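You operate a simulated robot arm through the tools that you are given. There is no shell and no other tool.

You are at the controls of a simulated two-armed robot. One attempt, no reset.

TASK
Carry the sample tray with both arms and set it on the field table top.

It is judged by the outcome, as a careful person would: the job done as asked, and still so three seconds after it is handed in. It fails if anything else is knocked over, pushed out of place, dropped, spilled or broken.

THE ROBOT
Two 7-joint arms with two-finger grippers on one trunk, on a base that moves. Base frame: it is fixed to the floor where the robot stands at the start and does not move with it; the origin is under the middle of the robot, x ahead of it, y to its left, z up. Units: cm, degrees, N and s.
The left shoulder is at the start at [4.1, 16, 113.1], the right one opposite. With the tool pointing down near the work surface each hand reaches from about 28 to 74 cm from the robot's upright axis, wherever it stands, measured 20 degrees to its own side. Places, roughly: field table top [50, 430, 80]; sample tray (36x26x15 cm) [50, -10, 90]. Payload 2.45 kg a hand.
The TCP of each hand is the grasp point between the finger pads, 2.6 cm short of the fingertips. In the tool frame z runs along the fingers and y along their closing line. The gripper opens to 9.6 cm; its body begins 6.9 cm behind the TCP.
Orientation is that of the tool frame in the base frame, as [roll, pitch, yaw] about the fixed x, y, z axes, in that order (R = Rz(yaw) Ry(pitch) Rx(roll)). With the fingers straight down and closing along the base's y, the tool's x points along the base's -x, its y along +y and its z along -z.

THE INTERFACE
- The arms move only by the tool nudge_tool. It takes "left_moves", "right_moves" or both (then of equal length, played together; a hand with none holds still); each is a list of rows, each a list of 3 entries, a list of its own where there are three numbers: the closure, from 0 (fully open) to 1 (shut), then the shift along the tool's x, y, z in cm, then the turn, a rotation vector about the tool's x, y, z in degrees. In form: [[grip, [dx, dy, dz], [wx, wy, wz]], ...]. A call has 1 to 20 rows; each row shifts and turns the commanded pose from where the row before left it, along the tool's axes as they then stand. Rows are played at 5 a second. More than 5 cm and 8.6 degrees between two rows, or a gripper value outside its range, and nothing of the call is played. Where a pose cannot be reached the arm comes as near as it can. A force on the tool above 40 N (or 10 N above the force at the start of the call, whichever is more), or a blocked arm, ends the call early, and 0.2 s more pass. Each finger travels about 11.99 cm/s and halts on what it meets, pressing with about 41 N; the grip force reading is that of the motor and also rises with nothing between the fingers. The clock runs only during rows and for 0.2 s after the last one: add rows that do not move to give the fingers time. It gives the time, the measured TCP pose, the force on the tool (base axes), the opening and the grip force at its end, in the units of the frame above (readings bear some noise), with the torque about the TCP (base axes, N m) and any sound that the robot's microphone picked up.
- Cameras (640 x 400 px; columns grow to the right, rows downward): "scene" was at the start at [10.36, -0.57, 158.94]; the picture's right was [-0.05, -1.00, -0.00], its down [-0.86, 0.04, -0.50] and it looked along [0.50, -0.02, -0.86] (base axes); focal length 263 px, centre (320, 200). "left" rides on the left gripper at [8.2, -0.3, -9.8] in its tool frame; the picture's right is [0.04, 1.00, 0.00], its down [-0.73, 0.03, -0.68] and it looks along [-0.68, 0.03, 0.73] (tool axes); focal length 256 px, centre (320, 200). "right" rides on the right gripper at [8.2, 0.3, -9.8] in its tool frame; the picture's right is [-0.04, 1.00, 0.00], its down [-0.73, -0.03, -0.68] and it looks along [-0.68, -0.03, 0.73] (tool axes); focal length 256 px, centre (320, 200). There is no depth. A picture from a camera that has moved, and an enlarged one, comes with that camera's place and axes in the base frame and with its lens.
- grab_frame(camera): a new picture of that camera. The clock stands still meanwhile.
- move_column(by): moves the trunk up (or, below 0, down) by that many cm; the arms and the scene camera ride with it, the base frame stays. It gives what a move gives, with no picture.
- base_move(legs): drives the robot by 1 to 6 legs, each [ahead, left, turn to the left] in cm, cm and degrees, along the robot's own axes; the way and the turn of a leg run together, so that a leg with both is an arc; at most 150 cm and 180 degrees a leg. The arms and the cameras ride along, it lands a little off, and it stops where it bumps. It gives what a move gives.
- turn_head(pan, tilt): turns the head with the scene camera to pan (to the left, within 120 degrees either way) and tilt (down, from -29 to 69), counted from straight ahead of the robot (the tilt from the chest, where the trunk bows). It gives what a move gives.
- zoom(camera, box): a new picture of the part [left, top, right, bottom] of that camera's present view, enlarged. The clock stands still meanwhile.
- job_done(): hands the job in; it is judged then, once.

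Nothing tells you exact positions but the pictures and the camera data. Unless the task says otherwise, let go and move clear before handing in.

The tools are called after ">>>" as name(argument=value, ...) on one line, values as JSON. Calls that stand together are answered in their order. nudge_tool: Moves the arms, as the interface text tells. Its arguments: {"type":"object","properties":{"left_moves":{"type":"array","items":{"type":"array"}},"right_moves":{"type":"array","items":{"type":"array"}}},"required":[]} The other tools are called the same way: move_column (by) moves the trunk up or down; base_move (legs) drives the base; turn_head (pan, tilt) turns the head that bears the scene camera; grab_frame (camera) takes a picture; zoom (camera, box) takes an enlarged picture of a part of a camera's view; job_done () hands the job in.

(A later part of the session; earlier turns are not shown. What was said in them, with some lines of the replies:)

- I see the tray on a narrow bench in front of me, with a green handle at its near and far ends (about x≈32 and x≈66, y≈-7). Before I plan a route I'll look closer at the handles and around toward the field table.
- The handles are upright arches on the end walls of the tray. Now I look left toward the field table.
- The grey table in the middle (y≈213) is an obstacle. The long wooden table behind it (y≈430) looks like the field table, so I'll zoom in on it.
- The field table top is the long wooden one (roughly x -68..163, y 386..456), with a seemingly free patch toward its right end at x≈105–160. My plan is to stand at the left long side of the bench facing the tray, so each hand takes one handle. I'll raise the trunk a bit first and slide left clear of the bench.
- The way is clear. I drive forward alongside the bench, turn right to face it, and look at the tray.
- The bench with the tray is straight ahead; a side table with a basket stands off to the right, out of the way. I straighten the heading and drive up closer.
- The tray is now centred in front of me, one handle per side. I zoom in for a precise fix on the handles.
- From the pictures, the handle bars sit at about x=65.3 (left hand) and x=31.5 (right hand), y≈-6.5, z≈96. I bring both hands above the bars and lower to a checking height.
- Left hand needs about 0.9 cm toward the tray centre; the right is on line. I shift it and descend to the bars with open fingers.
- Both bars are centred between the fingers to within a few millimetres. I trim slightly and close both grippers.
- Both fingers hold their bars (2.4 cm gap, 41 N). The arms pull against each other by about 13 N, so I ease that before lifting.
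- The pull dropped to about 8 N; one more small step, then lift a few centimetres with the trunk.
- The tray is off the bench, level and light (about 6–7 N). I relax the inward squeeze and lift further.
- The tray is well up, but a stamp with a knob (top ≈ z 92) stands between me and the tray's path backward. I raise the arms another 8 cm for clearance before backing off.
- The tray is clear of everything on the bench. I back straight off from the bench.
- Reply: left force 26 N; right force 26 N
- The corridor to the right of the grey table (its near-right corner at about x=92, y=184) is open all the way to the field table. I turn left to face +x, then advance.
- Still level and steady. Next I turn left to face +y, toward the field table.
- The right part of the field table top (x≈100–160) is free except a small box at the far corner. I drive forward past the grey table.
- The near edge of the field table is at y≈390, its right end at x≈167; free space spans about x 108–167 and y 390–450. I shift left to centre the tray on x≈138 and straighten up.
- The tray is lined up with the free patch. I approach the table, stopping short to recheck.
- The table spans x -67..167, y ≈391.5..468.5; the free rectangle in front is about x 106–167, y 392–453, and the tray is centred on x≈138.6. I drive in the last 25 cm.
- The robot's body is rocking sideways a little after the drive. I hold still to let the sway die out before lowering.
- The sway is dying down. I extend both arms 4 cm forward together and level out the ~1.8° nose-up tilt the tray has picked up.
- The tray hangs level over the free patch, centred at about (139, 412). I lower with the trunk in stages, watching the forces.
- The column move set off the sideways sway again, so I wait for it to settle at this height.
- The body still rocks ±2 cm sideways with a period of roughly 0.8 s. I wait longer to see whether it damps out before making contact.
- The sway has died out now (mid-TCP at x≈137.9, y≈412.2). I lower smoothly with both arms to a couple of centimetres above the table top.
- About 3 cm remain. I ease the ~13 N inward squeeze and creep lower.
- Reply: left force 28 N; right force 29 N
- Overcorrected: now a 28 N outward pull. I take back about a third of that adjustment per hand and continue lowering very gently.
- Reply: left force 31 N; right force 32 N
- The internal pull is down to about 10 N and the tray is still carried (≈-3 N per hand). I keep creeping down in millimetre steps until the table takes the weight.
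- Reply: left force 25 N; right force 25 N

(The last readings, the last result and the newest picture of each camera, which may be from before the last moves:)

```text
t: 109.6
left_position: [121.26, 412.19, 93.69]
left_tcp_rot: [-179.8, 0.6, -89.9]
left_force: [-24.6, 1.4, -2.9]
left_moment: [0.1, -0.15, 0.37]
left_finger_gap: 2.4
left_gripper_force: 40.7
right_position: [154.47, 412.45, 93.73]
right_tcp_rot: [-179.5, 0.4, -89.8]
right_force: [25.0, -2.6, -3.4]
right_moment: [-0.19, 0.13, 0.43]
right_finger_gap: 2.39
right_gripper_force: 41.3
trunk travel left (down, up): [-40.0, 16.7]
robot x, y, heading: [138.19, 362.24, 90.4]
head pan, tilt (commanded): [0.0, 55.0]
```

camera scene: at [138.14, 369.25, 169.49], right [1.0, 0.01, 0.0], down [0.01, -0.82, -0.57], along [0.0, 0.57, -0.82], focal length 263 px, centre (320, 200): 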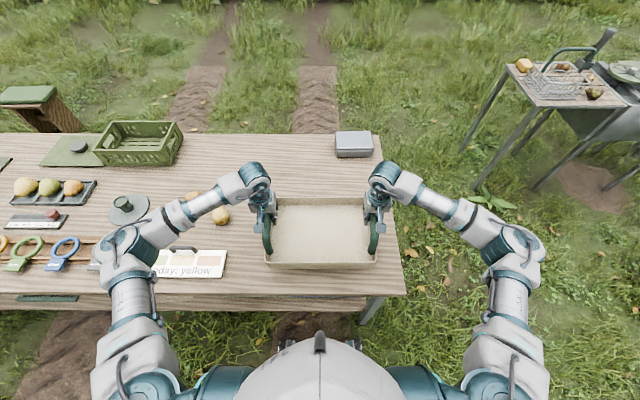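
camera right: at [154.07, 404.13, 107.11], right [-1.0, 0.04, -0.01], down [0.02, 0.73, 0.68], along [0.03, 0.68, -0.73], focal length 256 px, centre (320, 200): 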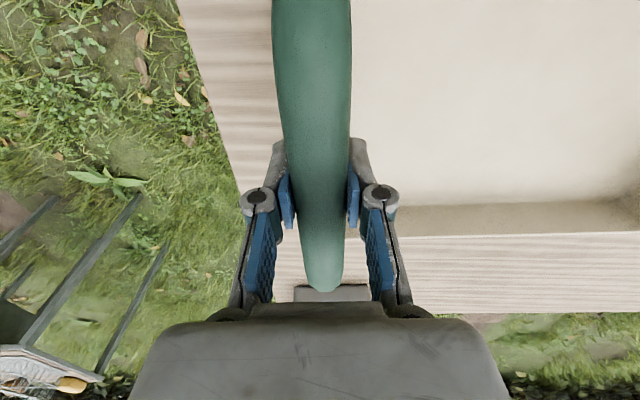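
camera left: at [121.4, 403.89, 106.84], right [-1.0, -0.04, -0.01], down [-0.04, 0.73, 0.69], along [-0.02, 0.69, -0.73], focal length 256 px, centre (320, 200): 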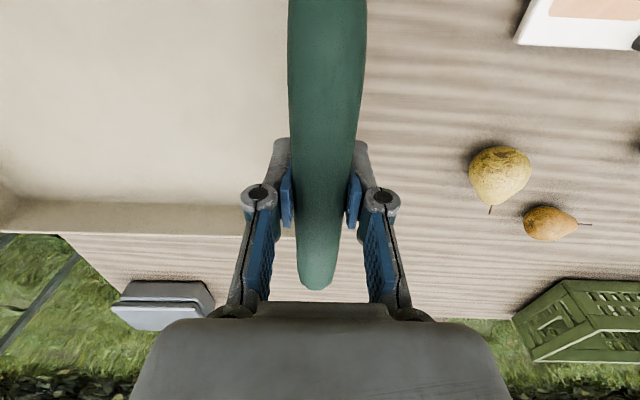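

>>> nudge_tool(left_moves=[[1, [0, 0.06, 0], [0, 0, 0]], [1, [0, 0, 0.1], [0, 0, 0]], [1, [0, 0, 0.1], [0, 0, 0]], [1, [0, 0, 0.1], [0, 0, 0]], [1, [0, 0, 0], [0, 0, 0]], [1, [0, 0, 0], [0, 0, 0]]], right_moves=[[1, [0, -0.06, 0], [0, 0, 0]], [1, [0, 0, 0.1], [0, 0, 0]], [1, [0, 0, 0.1], [0, 0, 0]], [1, [0, 0, 0.1], [0, 0, 0]], [1, [0, 0, 0], [0, 0, 0]], [1, [0, 0, 0], [0, 0, 0]]])

>>> zoom(camera="scene", box=[220, 170, 420, 310])

```text
t: 111.0
left_position: [121.23, 412.17, 93.26]
left_tcp_rot: [-179.5, 0.5, -89.8]
left_force: [-26.5, 0.0, -4.4]
left_moment: [-0.27, 0.02, 0.17]
left_finger_gap: 2.38
left_gripper_force: 41.0
right_position: [154.46, 412.46, 93.36]
right_tcp_rot: [-179.4, 0.3, -89.8]
right_force: [26.7, -0.6, -1.8]
right_moment: [0.2, 0.32, 0.06]
right_finger_gap: 2.37
right_gripper_force: 41.1
trunk travel left (down, up): [-40.0, 16.7]
robot x, y, heading: [138.05, 361.89, 90.4]
head pan, tilt (commanded): [0.0, 55.0]
```

```text
2.86 times, centred on (320, 240) of scene
camera zoom: at [138.14, 369.25, 169.49], right [1.0, 0.01, 0.0], down [0.01, -0.82, -0.57], along [0.0, 0.57, -0.82], focal length 752 px, centre (320, 86)
```

zoom: 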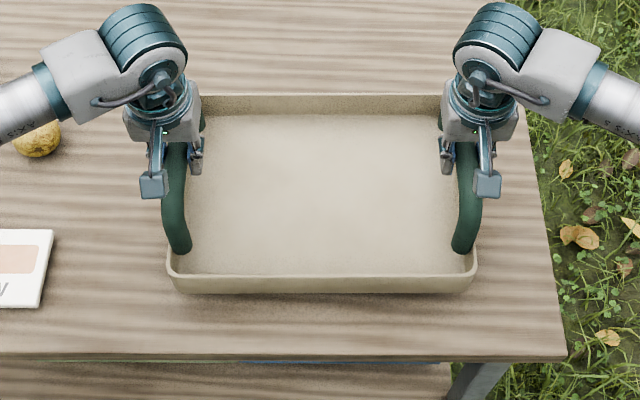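

>>> nudge_tool(left_moves=[[1, [0, 0.08, 0], [0, 0, 0]], [1, [0, 0, 0.1], [0, 0, 0]], [1, [0, 0, 0.1], [0, 0, 0]], [1, [0, 0, 0.1], [0, 0, 0]], [1, [0, 0, 0], [0, 0, 0]], [1, [0, 0, 0], [0, 0, 0]]], right_moves=[[1, [0, -0.08, 0], [0, 0, 0]], [1, [0, 0, 0.1], [0, 0, 0]], [1, [0, 0, 0.1], [0, 0, 0]], [1, [0, 0, 0.1], [0, 0, 0]], [1, [0, 0, 0], [0, 0, 0]], [1, [0, 0, 0], [0, 0, 0]]])

>>> zoom(camera="left", box=[0, 150, 320, 320])

>>> zoom(camera="right", box=[320, 150, 640, 320])

```text
t: 112.4
left_position: [121.32, 412.15, 92.87]
left_tcp_rot: [-179.5, 0.7, -89.9]
left_force: [-6.4, 1.6, -2.0]
left_moment: [0.18, -0.27, 0.36]
left_finger_gap: 2.41
left_gripper_force: 40.9
right_position: [154.44, 412.39, 93.16]
right_tcp_rot: [-179.7, 0.4, -89.5]
right_force: [6.8, -1.3, -4.4]
right_moment: [-0.22, -0.17, 0.11]
right_finger_gap: 2.39
right_gripper_force: 41.6
trunk travel left (down, up): [-40.0, 16.7]
robot x, y, heading: [138.31, 362.02, 90.2]
head pan, tilt (commanded): [0.0, 55.0]
```

```text
2.00 times, centred on (160, 235) of left
camera zoom: at [121.47, 403.89, 102.57], right [-1.0, -0.04, -0.01], down [-0.04, 0.72, 0.69], along [-0.02, 0.69, -0.73], focal length 512 px, centre (640, 130)
```

zoom: 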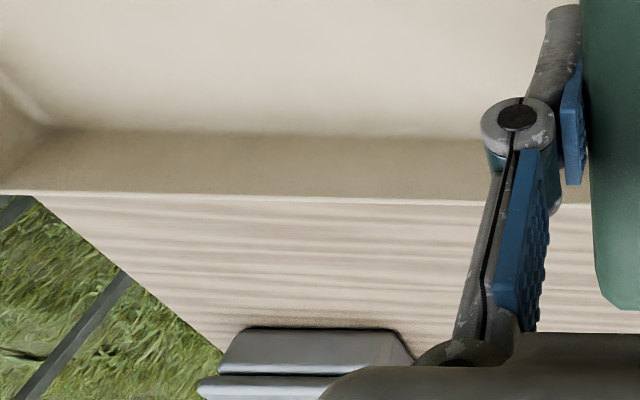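

```text
2.00 times, centred on (480, 235) of right
camera zoom: at [154.19, 404.15, 102.86], right [-1.0, 0.03, -0.01], down [0.02, 0.73, 0.68], along [0.03, 0.68, -0.73], focal length 512 px, centre (0, 130)
```

zoom: 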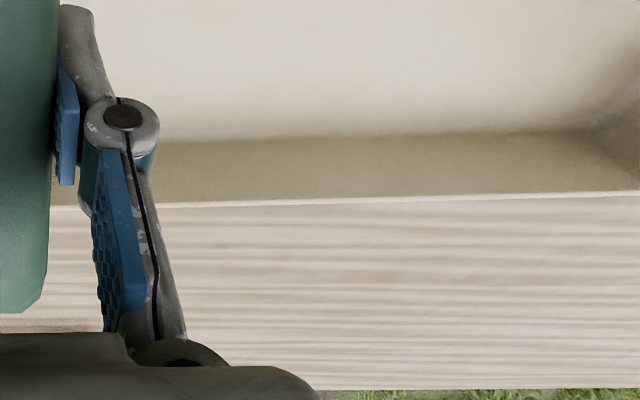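

Still hanging freely (total about 6 N on the hands). I keep lowering slowly.

>>> nudge_tool(left_moves=[[1, [0, 0.02, 0.1], [0, 0, 0]], [1, [0, 0.02, 0.1], [0, 0, 0]], [1, [0, 0, 0.1], [0, 0, 0]], [1, [0, 0, 0.1], [0, 0, 0]], [1, [0, 0, 0], [0, 0, 0]], [1, [0, 0, 0], [0, 0, 0]]], right_moves=[[1, [0, -0.02, 0.12], [0, 0, 0]], [1, [0, -0.02, 0.12], [0, 0, 0]], [1, [0, 0, 0.12], [0, 0, 0]], [1, [0, 0, 0.12], [0, 0, 0]], [1, [0, 0, 0], [0, 0, 0]], [1, [0, 0, 0], [0, 0, 0]]])

```text
t: 113.8
left_position: [121.42, 412.31, 92.56]
left_tcp_rot: [-179.3, 0.6, -89.9]
left_force: [15.9, 0.0, -4.2]
left_moment: [-0.34, 0.28, 0.15]
left_finger_gap: 2.39
left_gripper_force: 40.8
right_position: [154.56, 412.33, 92.54]
right_tcp_rot: [-179.7, 0.5, -89.7]
right_force: [-15.3, 0.2, -1.2]
right_moment: [0.28, 0.13, -0.14]
right_finger_gap: 2.39
right_gripper_force: 40.8
trunk travel left (down, up): [-40.0, 16.7]
robot x, y, heading: [137.69, 361.97, 90.5]
head pan, tilt (commanded): [0.0, 55.0]
```

>>> nudge_tool(left_moves=[[1, [0, -0.03, 0.1], [0, 0, 0]], [1, [0, 0, 0.1], [0, 0, 0]], [1, [0, 0, 0.1], [0, 0, 0]], [1, [0, 0, 0], [0, 0, 0]], [1, [0, 0, 0], [0, 0, 0]]], right_moves=[[1, [0, 0.03, 0.1], [0, 0, 0]], [1, [0, 0, 0.1], [0, 0, 0]], [1, [0, 0, 0.1], [0, 0, 0]], [1, [0, 0, 0], [0, 0, 0]], [1, [0, 0, 0], [0, 0, 0]]])

>>> zoom(camera="scene", box=[250, 180, 390, 300])

```text
t: 115.0
left_position: [121.23, 412.26, 92.33]
left_tcp_rot: [-179.5, 0.7, -89.9]
left_force: [14.6, 1.7, -2.7]
left_moment: [0.11, 0.07, 0.44]
left_finger_gap: 2.43
left_gripper_force: 40.8
right_position: [154.53, 412.44, 92.33]
right_tcp_rot: [-179.5, 0.4, -89.7]
right_force: [-14.5, -2.2, -3.0]
right_moment: [-0.21, -0.13, 0.2]
right_finger_gap: 2.38
right_gripper_force: 40.8
trunk travel left (down, up): [-40.0, 16.7]
robot x, y, heading: [138.03, 362.14, 90.4]
head pan, tilt (commanded): [0.0, 55.0]
```

```text
3.33 times, centred on (320, 240) of scene
camera zoom: at [138.14, 369.25, 169.49], right [1.0, 0.01, 0.0], down [0.01, -0.82, -0.57], along [0.0, 0.57, -0.82], focal length 877 px, centre (320, 67)
```

zoom: 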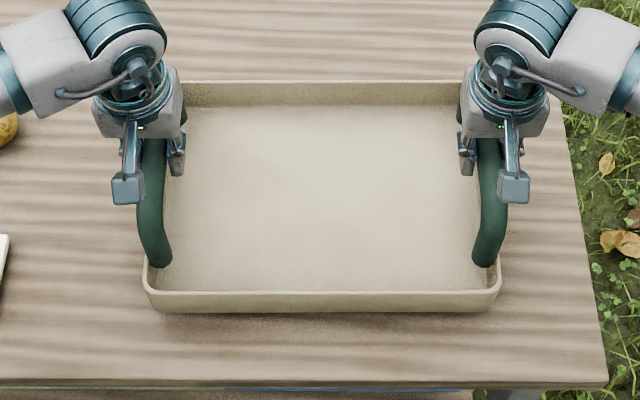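

A contact shadow is just starting to show beneath the near wall, so the table is very close. I go on in small steps.

>>> nudge_tool(left_moves=[[1, [0, -0.03, 0.1], [0, 0, 0]], [1, [0, 0, 0.1], [0, 0, 0]], [1, [0, 0, 0.1], [0, 0, 0]], [1, [0, 0, 0], [0, 0, 0]], [1, [0, 0, 0], [0, 0, 0]]], right_moves=[[1, [0, 0.03, 0.1], [0, 0, 0]], [1, [0, 0, 0.1], [0, 0, 0]], [1, [0, 0, 0.1], [0, 0, 0]], [1, [0, 0, 0], [0, 0, 0]], [1, [0, 0, 0], [0, 0, 0]]])

>>> nudge_tool(left_moves=[[1, [0, 0, 0.1], [0, 0, 0]], [1, [0, 0, 0.1], [0, 0, 0]], [1, [0, 0, 0], [0, 0, 0]], [1, [0, 0, 0], [0, 0, 0]]], right_moves=[[1, [0, 0, 0.1], [0, 0, 0]], [1, [0, 0, 0.1], [0, 0, 0]], [1, [0, 0, 0], [0, 0, 0]], [1, [0, 0, 0], [0, 0, 0]]])

```text
t: 116.2
left_position: [121.22, 412.28, 91.99]
left_tcp_rot: [-179.7, 0.7, -89.8]
left_force: [4.8, 2.0, -3.1]
left_moment: [-0.11, 0.05, 0.32]
left_finger_gap: 2.42
left_gripper_force: 41.3
right_position: [154.54, 412.48, 91.96]
right_tcp_rot: [-179.6, 0.3, -89.6]
right_force: [-4.8, -1.3, -2.7]
right_moment: [0.05, -0.02, 0.18]
right_finger_gap: 2.4
right_gripper_force: 41.4
trunk travel left (down, up): [-40.0, 16.7]
robot x, y, heading: [137.65, 361.68, 90.5]
head pan, tilt (commanded): [0.0, 55.0]
```

```text
t: 117.2
left_position: [121.37, 412.33, 91.69]
left_tcp_rot: [-179.6, 0.7, -89.8]
left_force: [-3.5, -0.7, -3.3]
left_moment: [-0.15, -0.05, -0.06]
left_finger_gap: 2.39
left_gripper_force: 40.8
right_position: [154.57, 412.41, 91.76]
right_tcp_rot: [-179.5, 0.5, -89.7]
right_force: [3.1, 1.1, -2.8]
right_moment: [0.08, -0.04, -0.13]
right_finger_gap: 2.4
right_gripper_force: 41.2
trunk travel left (down, up): [-40.0, 16.7]
robot x, y, heading: [138.05, 362.2, 90.3]
head pan, tilt (commanded): [0.0, 55.0]
```

>>> nudge_tool(left_moves=[[1, [0, 0, 0.1], [0, 0, 0]], [1, [0, 0, 0.1], [0, 0, 0]], [1, [0, 0, 0.1], [0, 0, 0]], [1, [0, 0, 0], [0, 0, 0]], [1, [0, 0, 0], [0, 0, 0]]], right_moves=[[1, [0, 0, 0.1], [0, 0, 0]], [1, [0, 0, 0.1], [0, 0, 0]], [1, [0, 0, 0.1], [0, 0, 0]], [1, [0, 0, 0], [0, 0, 0]], [1, [0, 0, 0], [0, 0, 0]]])

>>> zoom(camera="scene", box=[250, 180, 390, 300])

>>> grab_frame(camera="left")

```text
t: 118.4
left_position: [121.25, 412.16, 91.53]
left_tcp_rot: [-179.5, 0.7, -89.9]
left_force: [2.5, 0.8, -3.2]
left_moment: [-0.03, -0.05, 0.16]
left_finger_gap: 2.37
left_gripper_force: 40.8
right_position: [154.5, 412.38, 91.53]
right_tcp_rot: [-179.7, 0.4, -89.6]
right_force: [-2.9, 0.0, -4.2]
right_moment: [-0.05, -0.05, -0.04]
right_finger_gap: 2.37
right_gripper_force: 40.8
trunk travel left (down, up): [-40.0, 16.7]
robot x, y, heading: [137.93, 362.04, 90.4]
head pan, tilt (commanded): [0.0, 55.0]
```

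```text
3.33 times, centred on (320, 240) of scene
camera zoom: at [138.14, 369.25, 169.49], right [1.0, 0.01, 0.0], down [0.01, -0.82, -0.57], along [0.0, 0.57, -0.82], focal length 877 px, centre (320, 67)
```

zoom: 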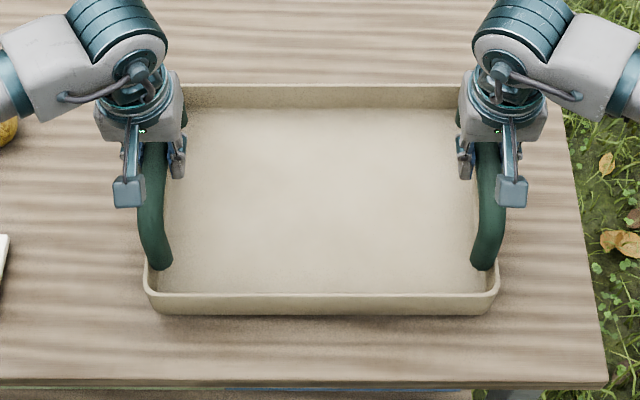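

```text
taken
camera left: at [121.45, 403.94, 101.27], right [-1.0, -0.04, -0.01], down [-0.04, 0.73, 0.69], along [-0.02, 0.69, -0.73], focal length 256 px, centre (320, 200)
```

left: 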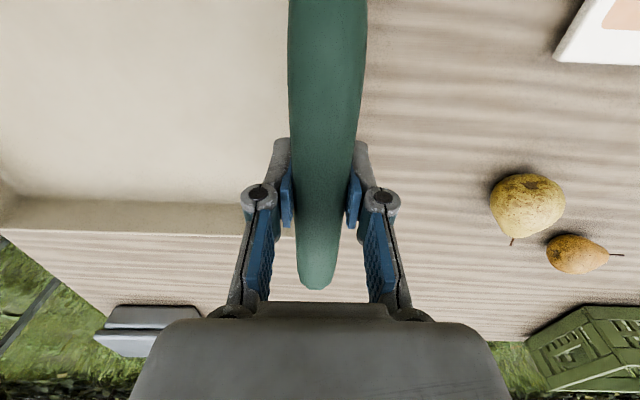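

>>> nudge_tool(left_moves=[[1, [0, 0, 0.1], [0, 0, 0]], [1, [0, 0, 0.1], [0, 0, 0]], [1, [0, 0, 0.1], [0, 0, 0]], [1, [0, 0, 0], [0, 0, 0]], [1, [0, 0, 0], [0, 0, 0]]], right_moves=[[1, [0, 0, 0.1], [0, 0, 0]], [1, [0, 0, 0.1], [0, 0, 0]], [1, [0, 0, 0.1], [0, 0, 0]], [1, [0, 0, 0], [0, 0, 0]], [1, [0, 0, 0], [0, 0, 0]]])

>>> nudge_tool(left_moves=[[1, [0, 0, 0.1], [0, 0, 0]], [1, [0, 0, 0.1], [0, 0, 0]], [1, [0, 0, 0.1], [0, 0, 0]], [1, [0, 0, 0], [0, 0, 0]], [1, [0, 0, 0], [0, 0, 0]]], right_moves=[[1, [0, 0, 0.1], [0, 0, 0]], [1, [0, 0, 0.1], [0, 0, 0]], [1, [0, 0, 0.1], [0, 0, 0]], [1, [0, 0, 0], [0, 0, 0]], [1, [0, 0, 0], [0, 0, 0]]])

```text
t: 119.6
left_position: [121.24, 412.19, 91.22]
left_tcp_rot: [-179.5, 0.7, -90.0]
left_force: [2.1, 1.6, -3.9]
left_moment: [0.03, 0.09, 0.35]
left_finger_gap: 2.39
left_gripper_force: 41.0
right_position: [154.52, 412.49, 91.38]
right_tcp_rot: [-179.7, 0.4, -89.8]
right_force: [-1.9, -1.5, -2.5]
right_moment: [-0.11, -0.02, 0.18]
right_finger_gap: 2.39
right_gripper_force: 40.7
trunk travel left (down, up): [-40.0, 16.7]
robot x, y, heading: [138.26, 361.89, 90.2]
head pan, tilt (commanded): [0.0, 55.0]
```

```text
t: 120.8
left_position: [121.27, 412.2, 90.93]
left_tcp_rot: [-179.6, 0.7, -89.9]
left_force: [2.0, 1.8, -2.6]
left_moment: [0.03, -0.06, 0.25]
left_finger_gap: 2.39
left_gripper_force: 40.8
right_position: [154.54, 412.43, 91.05]
right_tcp_rot: [-179.6, 0.4, -89.7]
right_force: [-2.7, -0.8, -3.3]
right_moment: [-0.14, -0.06, 0.13]
right_finger_gap: 2.38
right_gripper_force: 41.1
trunk travel left (down, up): [-40.0, 16.7]
robot x, y, heading: [138.4, 361.93, 90.2]
head pan, tilt (commanded): [0.0, 55.0]
```

>>> nudge_tool(left_moves=[[1, [0, 0, 0.1], [0, 0, 0]], [1, [0, 0, 0.1], [0, 0, 0]], [1, [0, 0, 0.1], [0, 0, 0]], [1, [0, 0, 0], [0, 0, 0]], [1, [0, 0, 0], [0, 0, 0]]], right_moves=[[1, [0, 0, 0.1], [0, 0, 0]], [1, [0, 0, 0.1], [0, 0, 0]], [1, [0, 0, 0.1], [0, 0, 0]], [1, [0, 0, 0], [0, 0, 0]], [1, [0, 0, 0], [0, 0, 0]]])

>>> zoom(camera="scene", box=[250, 180, 390, 300])

```text
t: 122.0
left_position: [121.38, 412.25, 90.71]
left_tcp_rot: [-179.5, 0.8, -89.9]
left_force: [3.9, -0.7, 3.5]
left_moment: [0.32, 0.09, 0.18]
left_finger_gap: 2.42
left_gripper_force: 40.6
right_position: [154.61, 412.25, 90.67]
right_tcp_rot: [-179.8, 0.5, -89.8]
right_force: [-5.7, -0.1, -2.6]
right_moment: [0.63, 0.1, -0.03]
right_finger_gap: 2.4
right_gripper_force: 41.1
trunk travel left (down, up): [-40.0, 16.7]
robot x, y, heading: [137.62, 362.2, 90.6]
head pan, tilt (commanded): [0.0, 55.0]
```

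```text
3.33 times, centred on (320, 240) of scene
camera zoom: at [138.21, 369.07, 169.51], right [1.0, 0.01, 0.0], down [0.01, -0.82, -0.57], along [0.0, 0.57, -0.82], focal length 877 px, centre (320, 67)
```

zoom: 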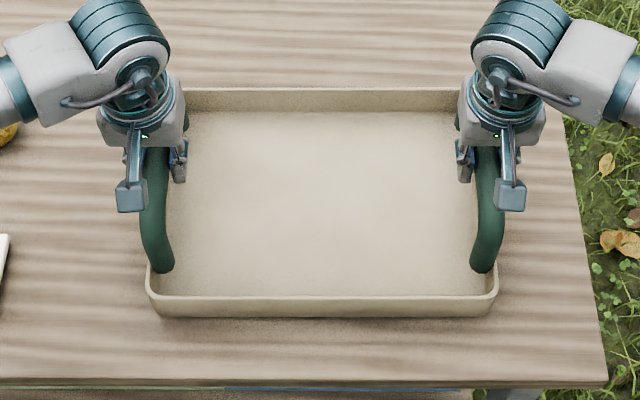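

The left side has touched down (left force flipped to +3.5 N). I lower the right another couple of millimetres and settle both.

>>> nudge_tool(left_moves=[[1, [0, 0, 0.04], [0, 0, 0]], [1, [0, 0, 0.04], [0, 0, 0]], [1, [0, 0, 0], [0, 0, 0]], [1, [0, 0, 0], [0, 0, 0]]], right_moves=[[1, [0, 0, 0.08], [0, 0, 0]], [1, [0, 0, 0.08], [0, 0, 0]], [1, [0, 0, 0], [0, 0, 0]], [1, [0, 0, 0], [0, 0, 0]]])

```text
t: 123.0
left_position: [121.41, 412.14, 90.66]
left_tcp_rot: [-179.5, 0.8, -89.9]
left_force: [10.1, -1.4, 6.1]
left_moment: [0.52, 0.04, 0.17]
left_finger_gap: 2.39
left_gripper_force: 40.9
right_position: [154.65, 412.37, 90.55]
right_tcp_rot: [-179.7, 0.5, -89.8]
right_force: [-8.8, -2.9, 1.7]
right_moment: [0.63, -0.08, -0.02]
right_finger_gap: 2.39
right_gripper_force: 41.1
trunk travel left (down, up): [-40.0, 16.7]
robot x, y, heading: [137.63, 361.85, 90.2]
head pan, tilt (commanded): [0.0, 55.0]
```

The table now carries the tray, with the far edge pressing slightly first. I tip the tray back a touch so it sits flat before releasing.

>>> nudge_tool(left_moves=[[1, [0, 0, 0], [0, -0.2, 0]], [1, [0, 0, 0], [0, -0.2, 0]], [1, [0, 0, 0], [0, 0, 0]], [1, [0, 0, 0], [0, 0, 0]]], right_moves=[[1, [0, 0, 0], [0, -0.2, 0]], [1, [0, 0, 0.04], [0, -0.2, 0]], [1, [0, 0, 0], [0, 0, 0]], [1, [0, 0, 0], [0, 0, 0]]])

>>> zoom(camera="scene", box=[250, 180, 390, 300])

```text
t: 124.0
left_position: [121.32, 412.06, 90.58]
left_tcp_rot: [-179.5, 1.1, -89.9]
left_force: [13.2, 1.1, -2.4]
left_moment: [0.16, 0.11, 0.26]
left_finger_gap: 2.42
left_gripper_force: 40.7
right_position: [154.43, 412.37, 90.54]
right_tcp_rot: [-179.7, 0.8, -89.7]
right_force: [-11.6, -1.8, -0.9]
right_moment: [0.08, -0.01, 0.02]
right_finger_gap: 2.41
right_gripper_force: 41.1
trunk travel left (down, up): [-40.0, 16.7]
robot x, y, heading: [138.17, 362.03, 90.5]
head pan, tilt (commanded): [0.0, 55.0]
```

```text
3.33 times, centred on (320, 240) of scene
camera zoom: at [138.15, 369.16, 169.49], right [1.0, 0.01, 0.0], down [0.01, -0.82, -0.57], along [0.0, 0.57, -0.82], focal length 877 px, centre (320, 67)
```

zoom: 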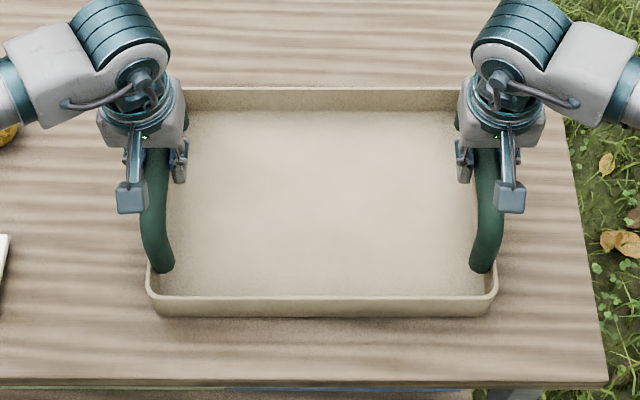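

Almost flat. I lower one more millimetre and ease the last sideways pull.

>>> nudge_tool(left_moves=[[1, [0, -0.03, 0.05], [0, 0, 0]], [1, [0, -0.02, 0.05], [0, 0, 0]], [1, [0, 0, 0], [0, 0, 0]], [1, [0, 0, 0], [0, 0, 0]], [1, [0, 0, 0], [0, 0, 0]]], right_moves=[[1, [0, 0.03, 0.05], [0, 0, 0]], [1, [0, 0.02, 0.05], [0, 0, 0]], [1, [0, 0, 0], [0, 0, 0]], [1, [0, 0, 0], [0, 0, 0]], [1, [0, 0, 0], [0, 0, 0]]])

```text
t: 125.2
left_position: [121.43, 412.22, 90.53]
left_tcp_rot: [-179.6, 1.2, -89.8]
left_force: [0.1, 0.6, 12.8]
left_moment: [1.01, 0.02, 0.26]
left_finger_gap: 2.42
left_gripper_force: 41.1
right_position: [154.46, 412.29, 90.48]
right_tcp_rot: [-179.6, 0.9, -89.8]
right_force: [-3.2, -0.3, -4.7]
right_moment: [0.95, -0.07, 0.15]
right_finger_gap: 2.4
right_gripper_force: 41.2
trunk travel left (down, up): [-40.0, 16.7]
robot x, y, heading: [137.72, 362.13, 90.5]
head pan, tilt (commanded): [0.0, 55.0]
```

The far-left corner is bearing first. I tip back a little more and lower the right side slightly.

>>> nudge_tool(left_moves=[[1, [0, 0, 0], [0, -0.2, 0]], [1, [0, 0, 0], [0, -0.2, 0]], [1, [0, 0, 0], [0, 0, 0]], [1, [0, 0, 0], [0, 0, 0]], [1, [0, 0, 0], [0, 0, 0]]], right_moves=[[1, [0, 0, 0.05], [0, -0.2, 0]], [1, [0, 0, 0.05], [0, -0.2, 0]], [1, [0, 0, 0], [0, 0, 0]], [1, [0, 0, 0], [0, 0, 0]], [1, [0, 0, 0], [0, 0, 0]]])

```text
t: 126.4
left_position: [121.34, 411.98, 90.38]
left_tcp_rot: [-179.6, 1.5, -89.8]
left_force: [-2.5, 3.5, -1.2]
left_moment: [0.26, 0.02, 0.33]
left_finger_gap: 2.39
left_gripper_force: 40.8
right_position: [154.58, 412.25, 90.34]
right_tcp_rot: [-179.6, 1.3, -89.7]
right_force: [3.5, -6.4, 8.9]
right_moment: [0.21, 0.04, 0.2]
right_finger_gap: 2.39
right_gripper_force: 40.7
trunk travel left (down, up): [-40.0, 16.7]
robot x, y, heading: [138.27, 361.94, 90.5]
head pan, tilt (commanded): [0.0, 55.0]
```

The tray now rests flat with the load spread (≈14 N on the table, little moment). I open both grippers together, in steps.

>>> nudge_tool(left_moves=[[0.72, [0, 0, 0], [0, 0, 0]], [0.65, [0, 0, 0], [0, 0, 0]], [0.5, [0, 0, 0], [0, 0, 0]], [0.3, [0, 0, 0], [0, 0, 0]], [0.1, [0, 0, 0], [0, 0, 0]], [0, [0, 0, 0], [0, 0, 0]], [0, [0, 0, 0], [0, 0, 0]], [0, [0, 0, 0], [0, 0, 0]]], right_moves=[[0.72, [0, 0, 0], [0, 0, 0]], [0.65, [0, 0, 0], [0, 0, 0]], [0.5, [0, 0, 0], [0, 0, 0]], [0.3, [0, 0, 0], [0, 0, 0]], [0.1, [0, 0, 0], [0, 0, 0]], [0, [0, 0, 0], [0, 0, 0]], [0, [0, 0, 0], [0, 0, 0]], [0, [0, 0, 0], [0, 0, 0]]])

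>>> grab_frame(camera="left")

>>> grab_frame(camera="right")

>>> grab_frame(camera="scene")

```text
t: 128.2
left_position: [121.33, 412.06, 90.37]
left_tcp_rot: [-179.5, 1.5, -89.9]
left_force: [-0.2, -0.3, 0.1]
left_moment: [-0.01, 0.01, 0.02]
left_finger_gap: 9.59
left_gripper_force: 0.0
right_position: [154.39, 412.33, 90.15]
right_tcp_rot: [-179.6, 1.3, -89.7]
right_force: [0.5, 0.6, 0.3]
right_moment: [0.02, -0.01, -0.01]
right_finger_gap: 9.61
right_gripper_force: 0.0
trunk travel left (down, up): [-40.0, 16.7]
robot x, y, heading: [138.1, 361.58, 90.3]
head pan, tilt (commanded): [0.0, 55.0]
```

```text
taken
camera left: at [121.58, 403.7, 99.94], right [-1.0, -0.04, -0.01], down [-0.04, 0.72, 0.7], along [-0.02, 0.7, -0.72], focal length 256 px, centre (320, 200)
```

left: 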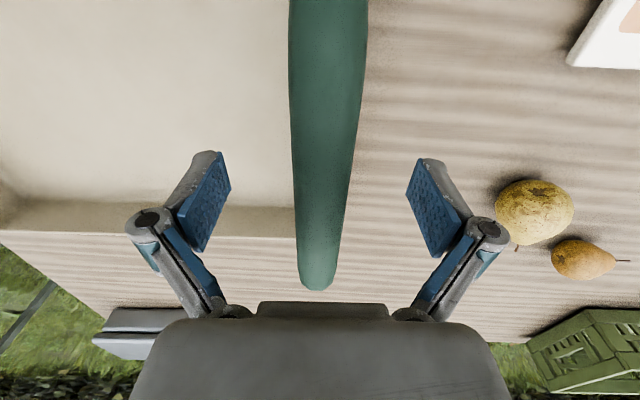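

```text
taken
camera right: at [154.19, 403.98, 99.94], right [-1.0, 0.04, -0.01], down [0.02, 0.72, 0.7], along [0.03, 0.69, -0.72], focal length 256 px, centre (320, 200)
```

right: 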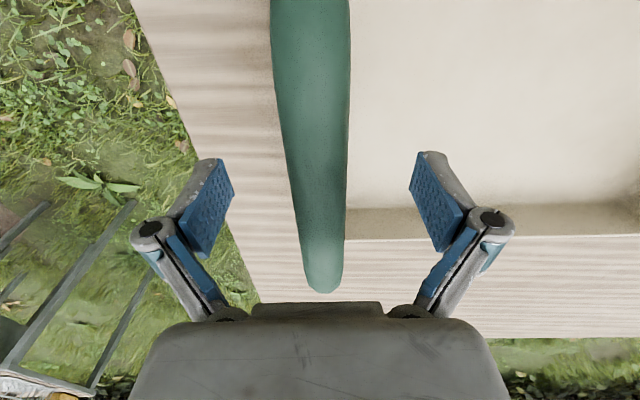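

```text
taken
camera scene: at [138.14, 369.13, 169.5], right [1.0, 0.01, 0.0], down [0.01, -0.82, -0.57], along [0.0, 0.57, -0.82], focal length 263 px, centre (320, 200)
```

scene: 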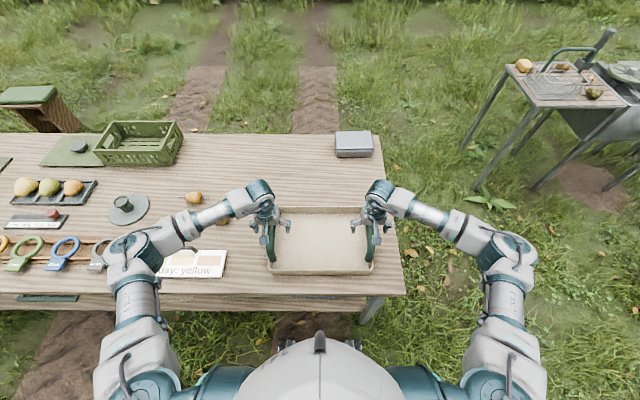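

Released: both hands read zero force and the tray stays put. I raise the open hands straight up clear of the handles.

>>> nudge_tool(left_moves=[[0, [0, 0, -0.5], [0, 0, 0]], [0, [0, 0, -0.8], [0, 0, 0]], [0, [0, 0, -1], [0, 0, 0]], [0, [0, 0, -1], [0, 0, 0]], [0, [0, 0, -1], [0, 0, 0]], [0, [0, 0, -1], [0, 0, 0]], [0, [0, 0, -1], [0, 0, 0]], [0, [0, 0, -1], [0, 0, 0]], [0, [0, 0, -1], [0, 0, 0]], [0, [0, 0, -1], [0, 0, 0]], [0, [0, 0, -1], [0, 0, 0]], [0, [0, 0, -1], [0, 0, 0]], [0, [0, 0, -1], [0, 0, 0]], [0, [0, 0, -1], [0, 0, 0]], [0, [0, 0, -1], [0, 0, 0]], [0, [0, 0, -0.5], [0, 0, 0]], [0, [0, 0, 0], [0, 0, 0]]], right_moves=[[0, [0, 0, -0.5], [0, 0, 0]], [0, [0, 0, -0.8], [0, 0, 0]], [0, [0, 0, -1], [0, 0, 0]], [0, [0, 0, -1], [0, 0, 0]], [0, [0, 0, -1], [0, 0, 0]], [0, [0, 0, -1], [0, 0, 0]], [0, [0, 0, -1], [0, 0, 0]], [0, [0, 0, -1], [0, 0, 0]], [0, [0, 0, -1], [0, 0, 0]], [0, [0, 0, -1], [0, 0, 0]], [0, [0, 0, -1], [0, 0, 0]], [0, [0, 0, -1], [0, 0, 0]], [0, [0, 0, -1], [0, 0, 0]], [0, [0, 0, -1], [0, 0, 0]], [0, [0, 0, -1], [0, 0, 0]], [0, [0, 0, -0.5], [0, 0, 0]], [0, [0, 0, 0], [0, 0, 0]]])

>>> grab_frame(camera="scene")

>>> grab_frame(camera="left")

```text
t: 131.8
left_position: [121.32, 411.9, 105.28]
left_tcp_rot: [-179.5, 1.4, -90.0]
left_force: [-0.2, 0.1, 0.4]
left_moment: [0.01, 0.0, 0.02]
left_finger_gap: 9.6
left_gripper_force: 0.1
right_position: [154.32, 411.99, 105.15]
right_tcp_rot: [-179.6, 1.2, -89.7]
right_force: [0.0, -0.7, -0.5]
right_moment: [-0.02, 0.0, 0.01]
right_finger_gap: 9.59
right_gripper_force: 0.0
trunk travel left (down, up): [-40.0, 16.7]
robot x, y, heading: [138.28, 362.2, 90.5]
head pan, tilt (commanded): [0.0, 55.0]
```

```text
taken
camera scene: at [138.14, 369.15, 169.5], right [1.0, 0.01, 0.0], down [0.01, -0.82, -0.57], along [0.0, 0.57, -0.82], focal length 263 px, centre (320, 200)
```

scene: 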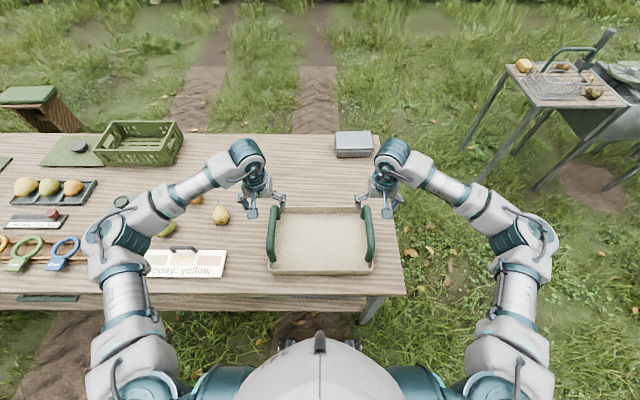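

```text
taken
camera left: at [121.53, 403.47, 114.86], right [-1.0, -0.04, -0.01], down [-0.04, 0.72, 0.7], along [-0.02, 0.7, -0.72], focal length 256 px, centre (320, 200)
```

left: 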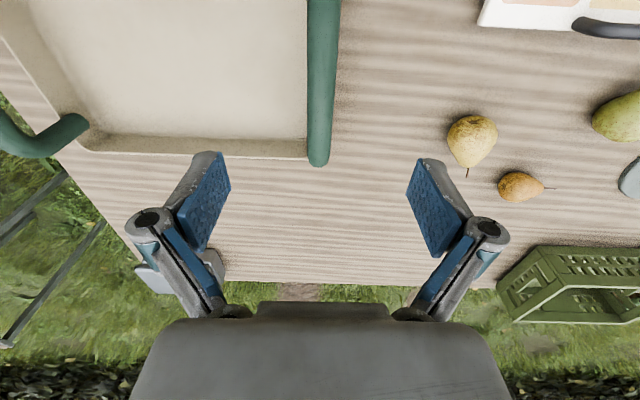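

The hands are well above the tray, which sits squarely on the field table. I back away from the table to be fully clear and then check the result.

>>> base_move(legs=[[-45, 0, 0]])

>>> turn_head(pan=0, tilt=38)

>>> grab_frame(camera="scene")

>>> zoom(camera="scene", box=[180, 120, 460, 300])

```text
t: 134.6
left_position: [121.83, 366.51, 105.31]
left_tcp_rot: [-179.5, 1.4, -90.0]
left_force: [-0.4, 0.4, -0.5]
left_moment: [0.0, 0.01, 0.03]
left_finger_gap: 9.59
left_gripper_force: 0.0
right_position: [154.75, 366.54, 105.11]
right_tcp_rot: [-179.6, 1.2, -89.8]
right_force: [0.3, -0.5, -0.2]
right_moment: [0.01, -0.01, 0.01]
right_finger_gap: 9.61
right_gripper_force: 0.0
trunk travel left (down, up): [-40.0, 16.7]
robot x, y, heading: [138.17, 316.2, 90.0]
head pan, tilt (commanded): [0.0, 55.0]
```

```text
t: 135.3
left_position: [121.87, 365.95, 105.56]
left_tcp_rot: [-179.5, 1.7, -90.2]
left_force: [-1.2, 0.3, 0.3]
left_moment: [-0.01, 0.01, -0.01]
left_finger_gap: 9.63
left_gripper_force: 0.1
right_position: [154.68, 365.96, 105.24]
right_tcp_rot: [-179.7, 1.4, -89.9]
right_force: [0.1, 0.7, 0.9]
right_moment: [-0.02, 0.0, 0.01]
right_finger_gap: 9.61
right_gripper_force: 0.2
trunk travel left (down, up): [-40.0, 16.7]
robot x, y, heading: [138.14, 316.58, 90.1]
head pan, tilt (commanded): [0.0, 38.0]
```

```text
taken
camera scene: at [138.35, 324.91, 171.86], right [1.0, 0.0, 0.0], down [0.0, -0.62, -0.79], along [0.0, 0.79, -0.62], focal length 263 px, centre (320, 200)
```

scene: 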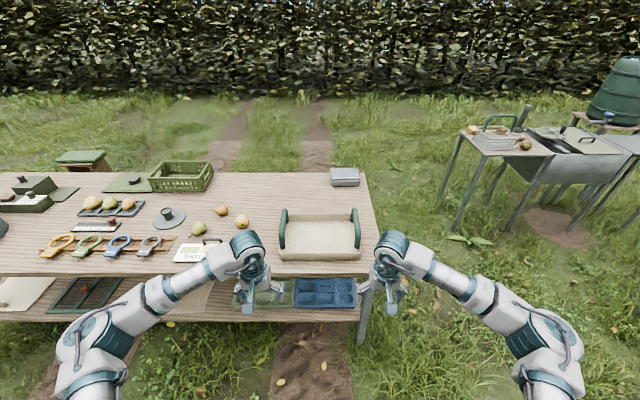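

```text
2.22 times, centred on (320, 210) of scene
camera zoom: at [138.35, 324.91, 171.86], right [1.0, 0.0, 0.0], down [0.0, -0.62, -0.79], along [0.0, 0.79, -0.62], focal length 585 px, centre (320, 178)
```

zoom: 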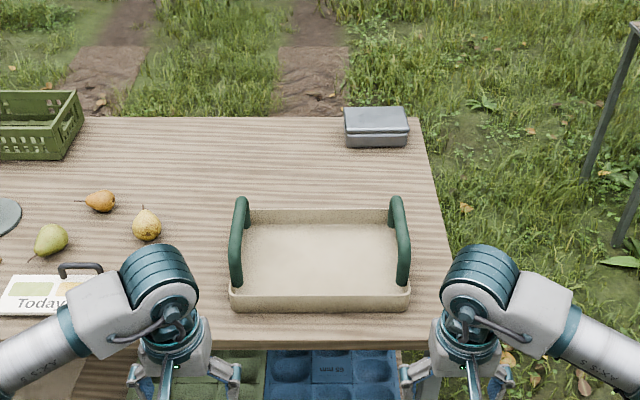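

The tray rests flat on the field table top, well inside the edges. The pears, board, crate and grey box on the table are where they were, and both hands are open and clear, so I'm handing the job in.

>>> job_done()

```text
The job is handed in.
```

I carried the sample tray with both arms, one hand on each handle, and set it on the field table top. It sits flat on the free patch at the right end, centred at about (138, 412), roughly 8 cm or more inside the table edges.

After letting go I backed the robot about 45 cm away from the table. In the last picture, the pears, board, crate and grey box on that table looked undisturbed. The trunk swayed sideways by up to 2 cm after driving, so I waited for that to settle before lowering the tray. The robot bumped nothing on the way. I did not go back to look at the bench it came from after lifting the tray clear.
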